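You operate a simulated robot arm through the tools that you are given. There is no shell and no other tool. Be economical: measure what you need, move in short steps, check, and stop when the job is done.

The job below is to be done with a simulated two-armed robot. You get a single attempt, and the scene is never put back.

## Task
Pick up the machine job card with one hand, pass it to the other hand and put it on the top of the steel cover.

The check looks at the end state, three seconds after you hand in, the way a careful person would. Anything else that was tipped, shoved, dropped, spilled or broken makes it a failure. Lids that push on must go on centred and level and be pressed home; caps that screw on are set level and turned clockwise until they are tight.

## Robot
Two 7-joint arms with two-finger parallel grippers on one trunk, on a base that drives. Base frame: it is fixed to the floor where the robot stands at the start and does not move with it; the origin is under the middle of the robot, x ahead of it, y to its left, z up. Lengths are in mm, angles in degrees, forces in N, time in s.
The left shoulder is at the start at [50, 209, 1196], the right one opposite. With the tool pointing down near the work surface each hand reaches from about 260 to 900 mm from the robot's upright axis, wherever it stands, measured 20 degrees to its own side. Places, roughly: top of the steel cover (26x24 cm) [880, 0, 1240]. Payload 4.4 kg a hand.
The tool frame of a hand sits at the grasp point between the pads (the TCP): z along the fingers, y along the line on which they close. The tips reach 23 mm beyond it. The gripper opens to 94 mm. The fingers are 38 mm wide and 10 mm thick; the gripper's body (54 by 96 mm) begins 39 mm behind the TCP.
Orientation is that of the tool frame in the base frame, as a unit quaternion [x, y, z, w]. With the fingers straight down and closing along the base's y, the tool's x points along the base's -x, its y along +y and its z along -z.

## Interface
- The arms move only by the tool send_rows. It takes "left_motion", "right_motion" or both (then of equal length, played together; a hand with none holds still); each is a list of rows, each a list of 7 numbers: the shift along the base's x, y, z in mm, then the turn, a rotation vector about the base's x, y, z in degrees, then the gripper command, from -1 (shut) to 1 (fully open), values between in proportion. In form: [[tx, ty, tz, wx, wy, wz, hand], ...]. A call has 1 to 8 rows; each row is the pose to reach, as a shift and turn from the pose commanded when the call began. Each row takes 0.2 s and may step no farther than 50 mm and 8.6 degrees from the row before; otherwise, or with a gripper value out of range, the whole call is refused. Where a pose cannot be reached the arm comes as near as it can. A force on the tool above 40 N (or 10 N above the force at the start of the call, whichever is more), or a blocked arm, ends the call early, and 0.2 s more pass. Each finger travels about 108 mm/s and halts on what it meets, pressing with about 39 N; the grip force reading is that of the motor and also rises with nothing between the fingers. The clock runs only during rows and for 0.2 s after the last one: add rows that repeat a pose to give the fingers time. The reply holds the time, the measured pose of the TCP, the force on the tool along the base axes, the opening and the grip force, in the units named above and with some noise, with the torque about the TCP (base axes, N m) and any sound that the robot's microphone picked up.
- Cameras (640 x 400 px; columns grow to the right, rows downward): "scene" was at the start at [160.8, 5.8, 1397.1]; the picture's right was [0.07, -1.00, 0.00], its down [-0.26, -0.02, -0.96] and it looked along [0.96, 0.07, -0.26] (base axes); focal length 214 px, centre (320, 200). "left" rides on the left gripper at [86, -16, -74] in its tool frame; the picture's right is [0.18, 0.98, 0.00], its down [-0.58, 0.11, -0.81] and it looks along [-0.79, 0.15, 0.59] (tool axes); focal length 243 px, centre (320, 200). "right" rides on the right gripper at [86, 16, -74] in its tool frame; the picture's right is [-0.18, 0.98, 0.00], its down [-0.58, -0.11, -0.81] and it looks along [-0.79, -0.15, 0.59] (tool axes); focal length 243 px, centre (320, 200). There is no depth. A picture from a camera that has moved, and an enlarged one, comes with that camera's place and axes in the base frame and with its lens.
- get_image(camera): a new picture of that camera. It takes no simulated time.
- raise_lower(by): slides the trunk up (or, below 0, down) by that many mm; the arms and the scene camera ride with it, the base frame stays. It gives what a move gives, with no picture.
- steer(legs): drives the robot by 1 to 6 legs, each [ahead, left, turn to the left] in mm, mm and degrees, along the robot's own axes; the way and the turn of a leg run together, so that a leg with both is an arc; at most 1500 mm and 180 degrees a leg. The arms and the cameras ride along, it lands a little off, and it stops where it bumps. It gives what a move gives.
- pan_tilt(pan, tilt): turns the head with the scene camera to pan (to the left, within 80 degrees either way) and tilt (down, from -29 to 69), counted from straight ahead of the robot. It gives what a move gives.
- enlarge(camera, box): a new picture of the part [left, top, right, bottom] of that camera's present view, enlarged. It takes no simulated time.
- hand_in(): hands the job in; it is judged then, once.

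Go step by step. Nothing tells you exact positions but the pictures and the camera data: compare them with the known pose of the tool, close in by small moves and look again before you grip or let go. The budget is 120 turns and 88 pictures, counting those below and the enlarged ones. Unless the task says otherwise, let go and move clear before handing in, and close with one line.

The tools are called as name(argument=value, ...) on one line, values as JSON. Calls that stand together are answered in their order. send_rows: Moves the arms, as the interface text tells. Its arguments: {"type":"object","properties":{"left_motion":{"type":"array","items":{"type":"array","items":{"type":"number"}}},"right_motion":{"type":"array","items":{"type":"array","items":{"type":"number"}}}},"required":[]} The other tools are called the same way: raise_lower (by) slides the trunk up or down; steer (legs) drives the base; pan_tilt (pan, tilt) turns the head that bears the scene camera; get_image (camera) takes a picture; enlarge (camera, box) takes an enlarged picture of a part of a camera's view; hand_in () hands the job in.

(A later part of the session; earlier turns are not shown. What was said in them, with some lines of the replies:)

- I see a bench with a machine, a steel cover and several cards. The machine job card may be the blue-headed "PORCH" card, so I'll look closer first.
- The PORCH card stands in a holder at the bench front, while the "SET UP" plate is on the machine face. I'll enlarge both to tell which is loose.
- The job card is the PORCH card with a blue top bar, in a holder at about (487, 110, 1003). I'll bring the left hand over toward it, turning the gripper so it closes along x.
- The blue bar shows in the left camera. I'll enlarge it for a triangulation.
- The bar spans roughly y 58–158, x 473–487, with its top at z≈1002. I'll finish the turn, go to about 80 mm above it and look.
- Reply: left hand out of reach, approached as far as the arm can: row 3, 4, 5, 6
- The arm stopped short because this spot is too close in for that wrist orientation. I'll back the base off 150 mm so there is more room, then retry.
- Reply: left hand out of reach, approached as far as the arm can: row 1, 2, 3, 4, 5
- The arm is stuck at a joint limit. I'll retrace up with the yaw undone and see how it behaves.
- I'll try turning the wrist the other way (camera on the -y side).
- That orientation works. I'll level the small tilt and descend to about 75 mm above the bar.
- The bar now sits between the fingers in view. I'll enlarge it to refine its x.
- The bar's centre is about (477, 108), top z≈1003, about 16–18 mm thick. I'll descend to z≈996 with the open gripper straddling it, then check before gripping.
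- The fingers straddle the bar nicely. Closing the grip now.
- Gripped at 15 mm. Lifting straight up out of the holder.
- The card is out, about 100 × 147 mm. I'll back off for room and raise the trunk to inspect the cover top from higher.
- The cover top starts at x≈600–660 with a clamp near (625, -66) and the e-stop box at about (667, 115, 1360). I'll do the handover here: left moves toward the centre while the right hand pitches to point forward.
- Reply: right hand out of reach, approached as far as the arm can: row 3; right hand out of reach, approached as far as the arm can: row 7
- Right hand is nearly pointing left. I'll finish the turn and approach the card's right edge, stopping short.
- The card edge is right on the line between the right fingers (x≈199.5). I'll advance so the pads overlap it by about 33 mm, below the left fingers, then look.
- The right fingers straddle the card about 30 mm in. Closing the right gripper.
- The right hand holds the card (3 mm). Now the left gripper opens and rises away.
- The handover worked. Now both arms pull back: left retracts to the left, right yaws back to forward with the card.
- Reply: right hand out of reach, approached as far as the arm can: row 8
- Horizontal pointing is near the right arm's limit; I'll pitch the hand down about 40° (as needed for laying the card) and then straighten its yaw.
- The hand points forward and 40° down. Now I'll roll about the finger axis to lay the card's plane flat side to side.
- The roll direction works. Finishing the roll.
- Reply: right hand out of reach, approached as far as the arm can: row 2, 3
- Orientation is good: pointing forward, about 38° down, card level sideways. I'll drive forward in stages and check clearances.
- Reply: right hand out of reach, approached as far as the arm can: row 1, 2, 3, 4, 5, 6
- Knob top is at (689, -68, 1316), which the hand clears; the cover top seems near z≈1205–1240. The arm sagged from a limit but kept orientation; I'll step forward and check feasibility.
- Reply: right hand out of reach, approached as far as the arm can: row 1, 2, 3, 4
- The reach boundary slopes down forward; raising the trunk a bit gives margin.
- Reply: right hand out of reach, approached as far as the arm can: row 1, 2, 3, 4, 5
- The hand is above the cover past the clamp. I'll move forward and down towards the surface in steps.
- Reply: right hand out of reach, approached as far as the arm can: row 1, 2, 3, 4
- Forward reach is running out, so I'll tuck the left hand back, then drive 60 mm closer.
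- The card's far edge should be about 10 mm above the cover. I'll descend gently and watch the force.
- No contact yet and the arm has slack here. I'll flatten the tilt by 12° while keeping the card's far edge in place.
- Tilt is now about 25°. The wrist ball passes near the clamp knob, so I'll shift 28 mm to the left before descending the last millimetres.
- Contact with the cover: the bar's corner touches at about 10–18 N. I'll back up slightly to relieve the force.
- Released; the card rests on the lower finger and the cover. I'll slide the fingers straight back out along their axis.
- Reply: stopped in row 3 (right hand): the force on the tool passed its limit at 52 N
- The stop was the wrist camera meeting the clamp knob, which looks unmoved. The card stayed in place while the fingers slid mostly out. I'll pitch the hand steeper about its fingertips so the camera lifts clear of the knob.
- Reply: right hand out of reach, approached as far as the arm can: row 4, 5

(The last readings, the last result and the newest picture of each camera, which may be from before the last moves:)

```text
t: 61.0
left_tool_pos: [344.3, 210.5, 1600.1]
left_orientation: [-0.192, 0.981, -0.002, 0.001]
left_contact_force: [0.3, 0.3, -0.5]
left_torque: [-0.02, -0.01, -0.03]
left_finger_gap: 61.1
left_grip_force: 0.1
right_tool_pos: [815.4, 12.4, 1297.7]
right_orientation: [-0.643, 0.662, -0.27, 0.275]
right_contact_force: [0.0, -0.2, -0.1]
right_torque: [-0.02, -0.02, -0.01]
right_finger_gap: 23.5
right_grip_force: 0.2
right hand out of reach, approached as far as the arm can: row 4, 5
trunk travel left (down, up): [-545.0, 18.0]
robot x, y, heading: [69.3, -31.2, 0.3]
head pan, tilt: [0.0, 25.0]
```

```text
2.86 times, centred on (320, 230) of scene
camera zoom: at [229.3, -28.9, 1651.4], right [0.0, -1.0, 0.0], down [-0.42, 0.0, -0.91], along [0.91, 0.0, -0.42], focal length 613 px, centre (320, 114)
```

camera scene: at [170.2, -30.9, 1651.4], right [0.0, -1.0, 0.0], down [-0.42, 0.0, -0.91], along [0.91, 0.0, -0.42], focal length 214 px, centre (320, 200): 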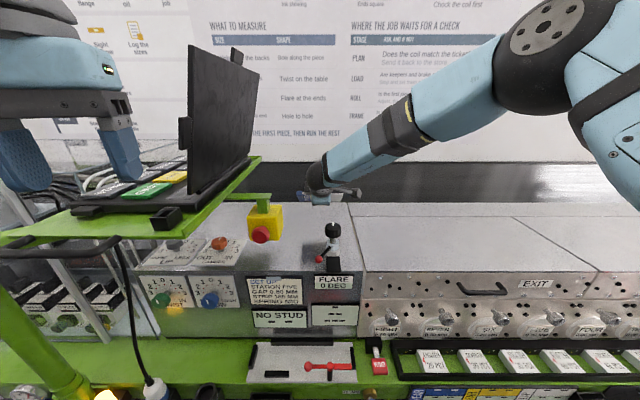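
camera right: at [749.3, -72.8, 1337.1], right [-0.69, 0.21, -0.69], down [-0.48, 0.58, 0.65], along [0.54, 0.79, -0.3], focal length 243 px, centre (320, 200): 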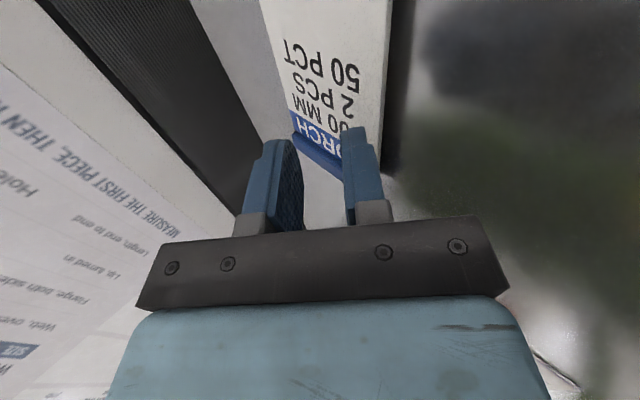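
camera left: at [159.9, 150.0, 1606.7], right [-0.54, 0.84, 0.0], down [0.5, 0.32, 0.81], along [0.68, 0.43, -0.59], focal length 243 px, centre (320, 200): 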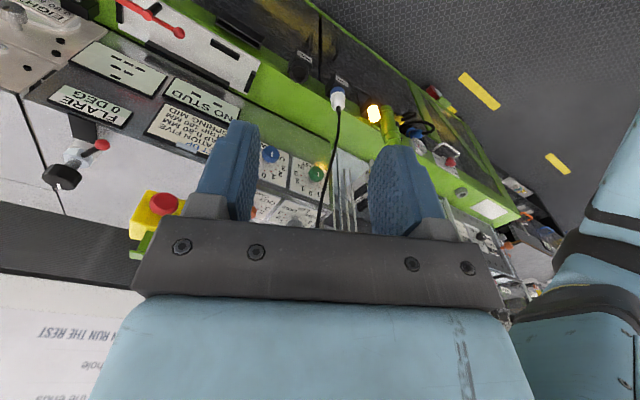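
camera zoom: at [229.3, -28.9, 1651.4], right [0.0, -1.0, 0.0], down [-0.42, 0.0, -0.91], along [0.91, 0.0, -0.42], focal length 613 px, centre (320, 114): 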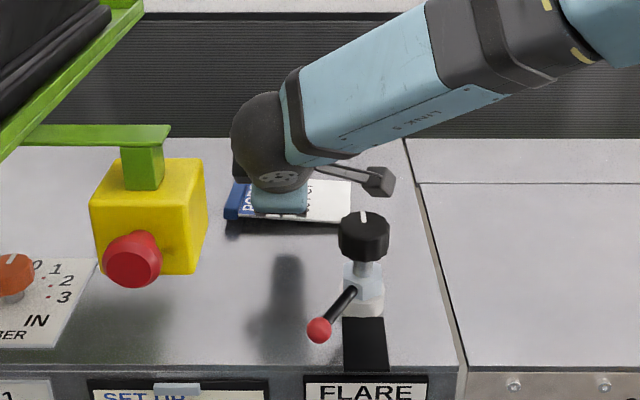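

The card lies almost flat on the cover now. Withdrawing the fingers up and back along their axis, over the knob.

send_rows(right_motion=[[-10, 2, 10, 0, 0, 0, -0.5], [-24, 4, 24, 0, 0, 0, -0.5], [-40, 5, 42, 0, 0, 0, -0.5], [-50, 5, 70, 0, 0, 0, -0.5], [-55, 5, 100, 0, 0, 0, -0.5]])

get_image(camera="right")

enlarge(camera="scene", box=[220, 160, 420, 300])

```text
t: 62.2
left_tool_pos: [340.6, 211.6, 1602.4]
left_orientation: [-0.192, 0.981, -0.004, 0.001]
left_contact_force: [-1.3, 0.9, -0.1]
left_torque: [0.0, 0.02, 0.0]
left_finger_gap: 60.9
left_grip_force: 0.1
right_tool_pos: [757.6, 18.5, 1402.1]
right_orientation: [-0.644, 0.66, -0.272, 0.274]
right_contact_force: [-1.5, 0.6, -0.6]
right_torque: [-0.02, -0.02, -0.03]
right_finger_gap: 23.7
right_grip_force: 0.0
trunk travel left (down, up): [-545.0, 18.0]
robot x, y, heading: [69.4, -27.6, 0.1]
head pan, tilt: [0.0, 25.0]
```

```text
22 pictures are left
camera right: at [691.6, -65.6, 1441.0], right [-0.69, 0.21, -0.7], down [-0.49, 0.58, 0.65], along [0.54, 0.79, -0.3], focal length 243 px, centre (320, 200)
```

right: 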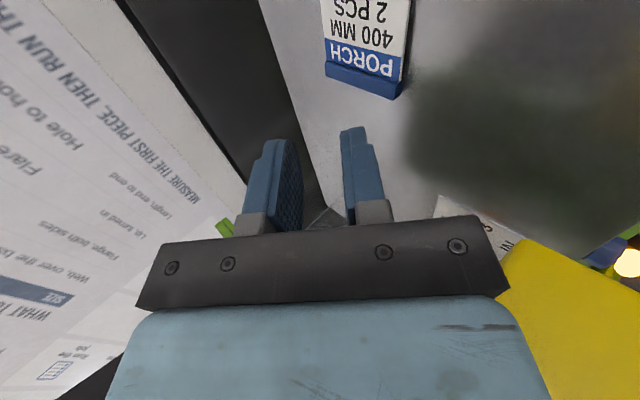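

```text
2.86 times, centred on (320, 230) of scene
camera zoom: at [225.6, -26.6, 1651.7], right [0.0, -1.0, 0.0], down [-0.42, 0.0, -0.91], along [0.91, 0.0, -0.42], focal length 613 px, centre (320, 114)
```

zoom: 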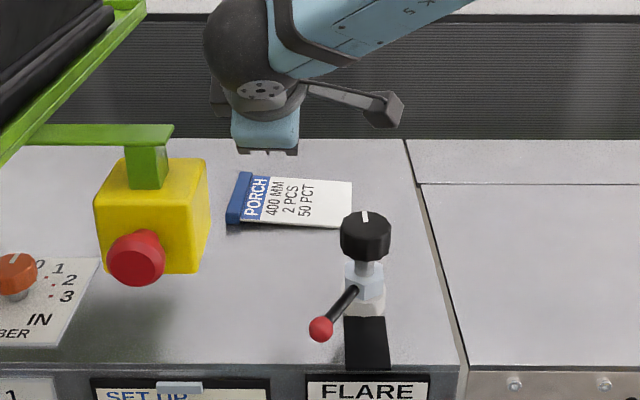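

The card lies flat at about (853, 10) on the cover, and the clamp is unchanged. I'll move the hand right and up, then back the robot clear.

send_rows(right_motion=[[0, -25, 10, 0, 0, 0, -0.5], [0, -50, 20, 0, 0, 0, -0.5], [-10, -75, 30, 0, 0, 0, -0.5], [-30, -100, 40, 0, 0, 0, -0.5]])

steer(legs=[[-250, 0, 0]])

get_image(camera="scene")

enlarge(camera="scene", box=[230, 150, 390, 260])

```text
t: 63.2
left_tool_pos: [341.5, 205.5, 1602.8]
left_orientation: [-0.192, 0.981, -0.001, 0.002]
left_contact_force: [0.4, -0.9, 0.1]
left_torque: [0.04, -0.02, -0.01]
left_finger_gap: 61.1
left_grip_force: 0.0
right_tool_pos: [730.2, -88.0, 1440.6]
right_orientation: [-0.643, 0.662, -0.269, 0.276]
right_contact_force: [0.3, -0.6, 0.3]
right_torque: [0.05, 0.05, 0.01]
right_finger_gap: 23.5
right_grip_force: 0.0
trunk travel left (down, up): [-545.0, 18.0]
robot x, y, heading: [72.3, -27.2, -0.0]
head pan, tilt: [0.0, 25.0]
```

```text
t: 65.1
left_tool_pos: [96.4, 208.5, 1601.4]
left_orientation: [-0.191, 0.982, -0.001, -0.001]
left_contact_force: [1.2, 0.3, -0.1]
left_torque: [0.0, 0.05, -0.02]
left_finger_gap: 61.4
left_grip_force: 0.1
right_tool_pos: [483.5, -85.6, 1438.6]
right_orientation: [-0.643, 0.662, -0.27, 0.274]
right_contact_force: [0.5, -0.3, 0.8]
right_torque: [0.02, 0.03, -0.02]
right_finger_gap: 23.3
right_grip_force: 0.1
trunk travel left (down, up): [-545.0, 18.0]
robot x, y, heading: [-180.1, -32.6, 0.2]
head pan, tilt: [0.0, 25.0]
```

```text
20 pictures are left
camera scene: at [-18.9, -30.5, 1651.1], right [0.0, -1.0, 0.0], down [-0.42, 0.0, -0.91], along [0.91, 0.0, -0.42], focal length 214 px, centre (320, 200)
```

scene: 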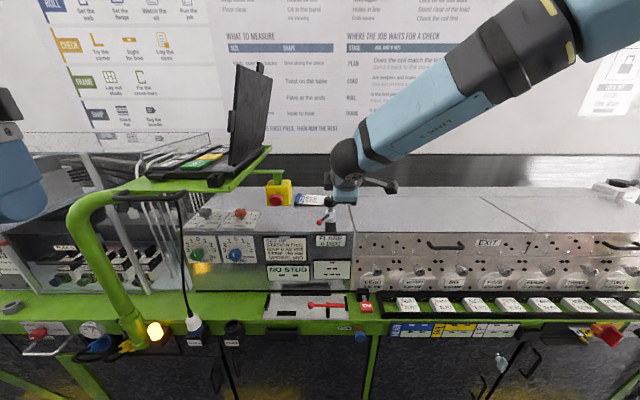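

```text
3.64 times, centred on (310, 205) of scene
camera zoom: at [-18.9, -30.5, 1651.1], right [0.0, -1.0, 0.0], down [-0.42, 0.0, -0.91], along [0.91, 0.0, -0.42], focal length 780 px, centre (356, 182)
```

zoom: 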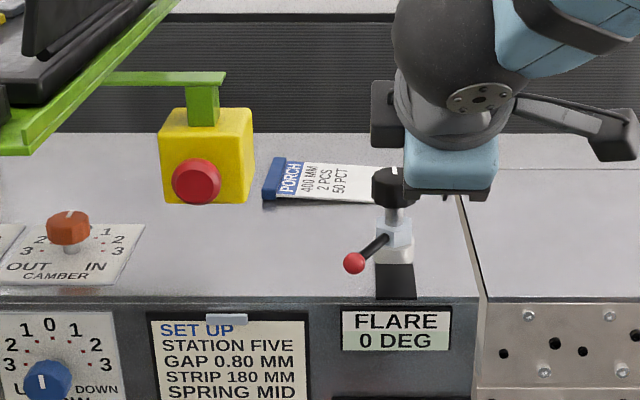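

The card lies flat on the steel cover, both hands are clear, and nothing else appears disturbed. Handing in.

hand_in()

```text
The job is handed in.
```

The job card was picked up with the left hand, passed to the right hand, and now lies flat on top of the steel cover. While withdrawing, the right hand stopped on a 52 N contact, probably its camera against the clamp knob; the knob looked unmoved afterwards.
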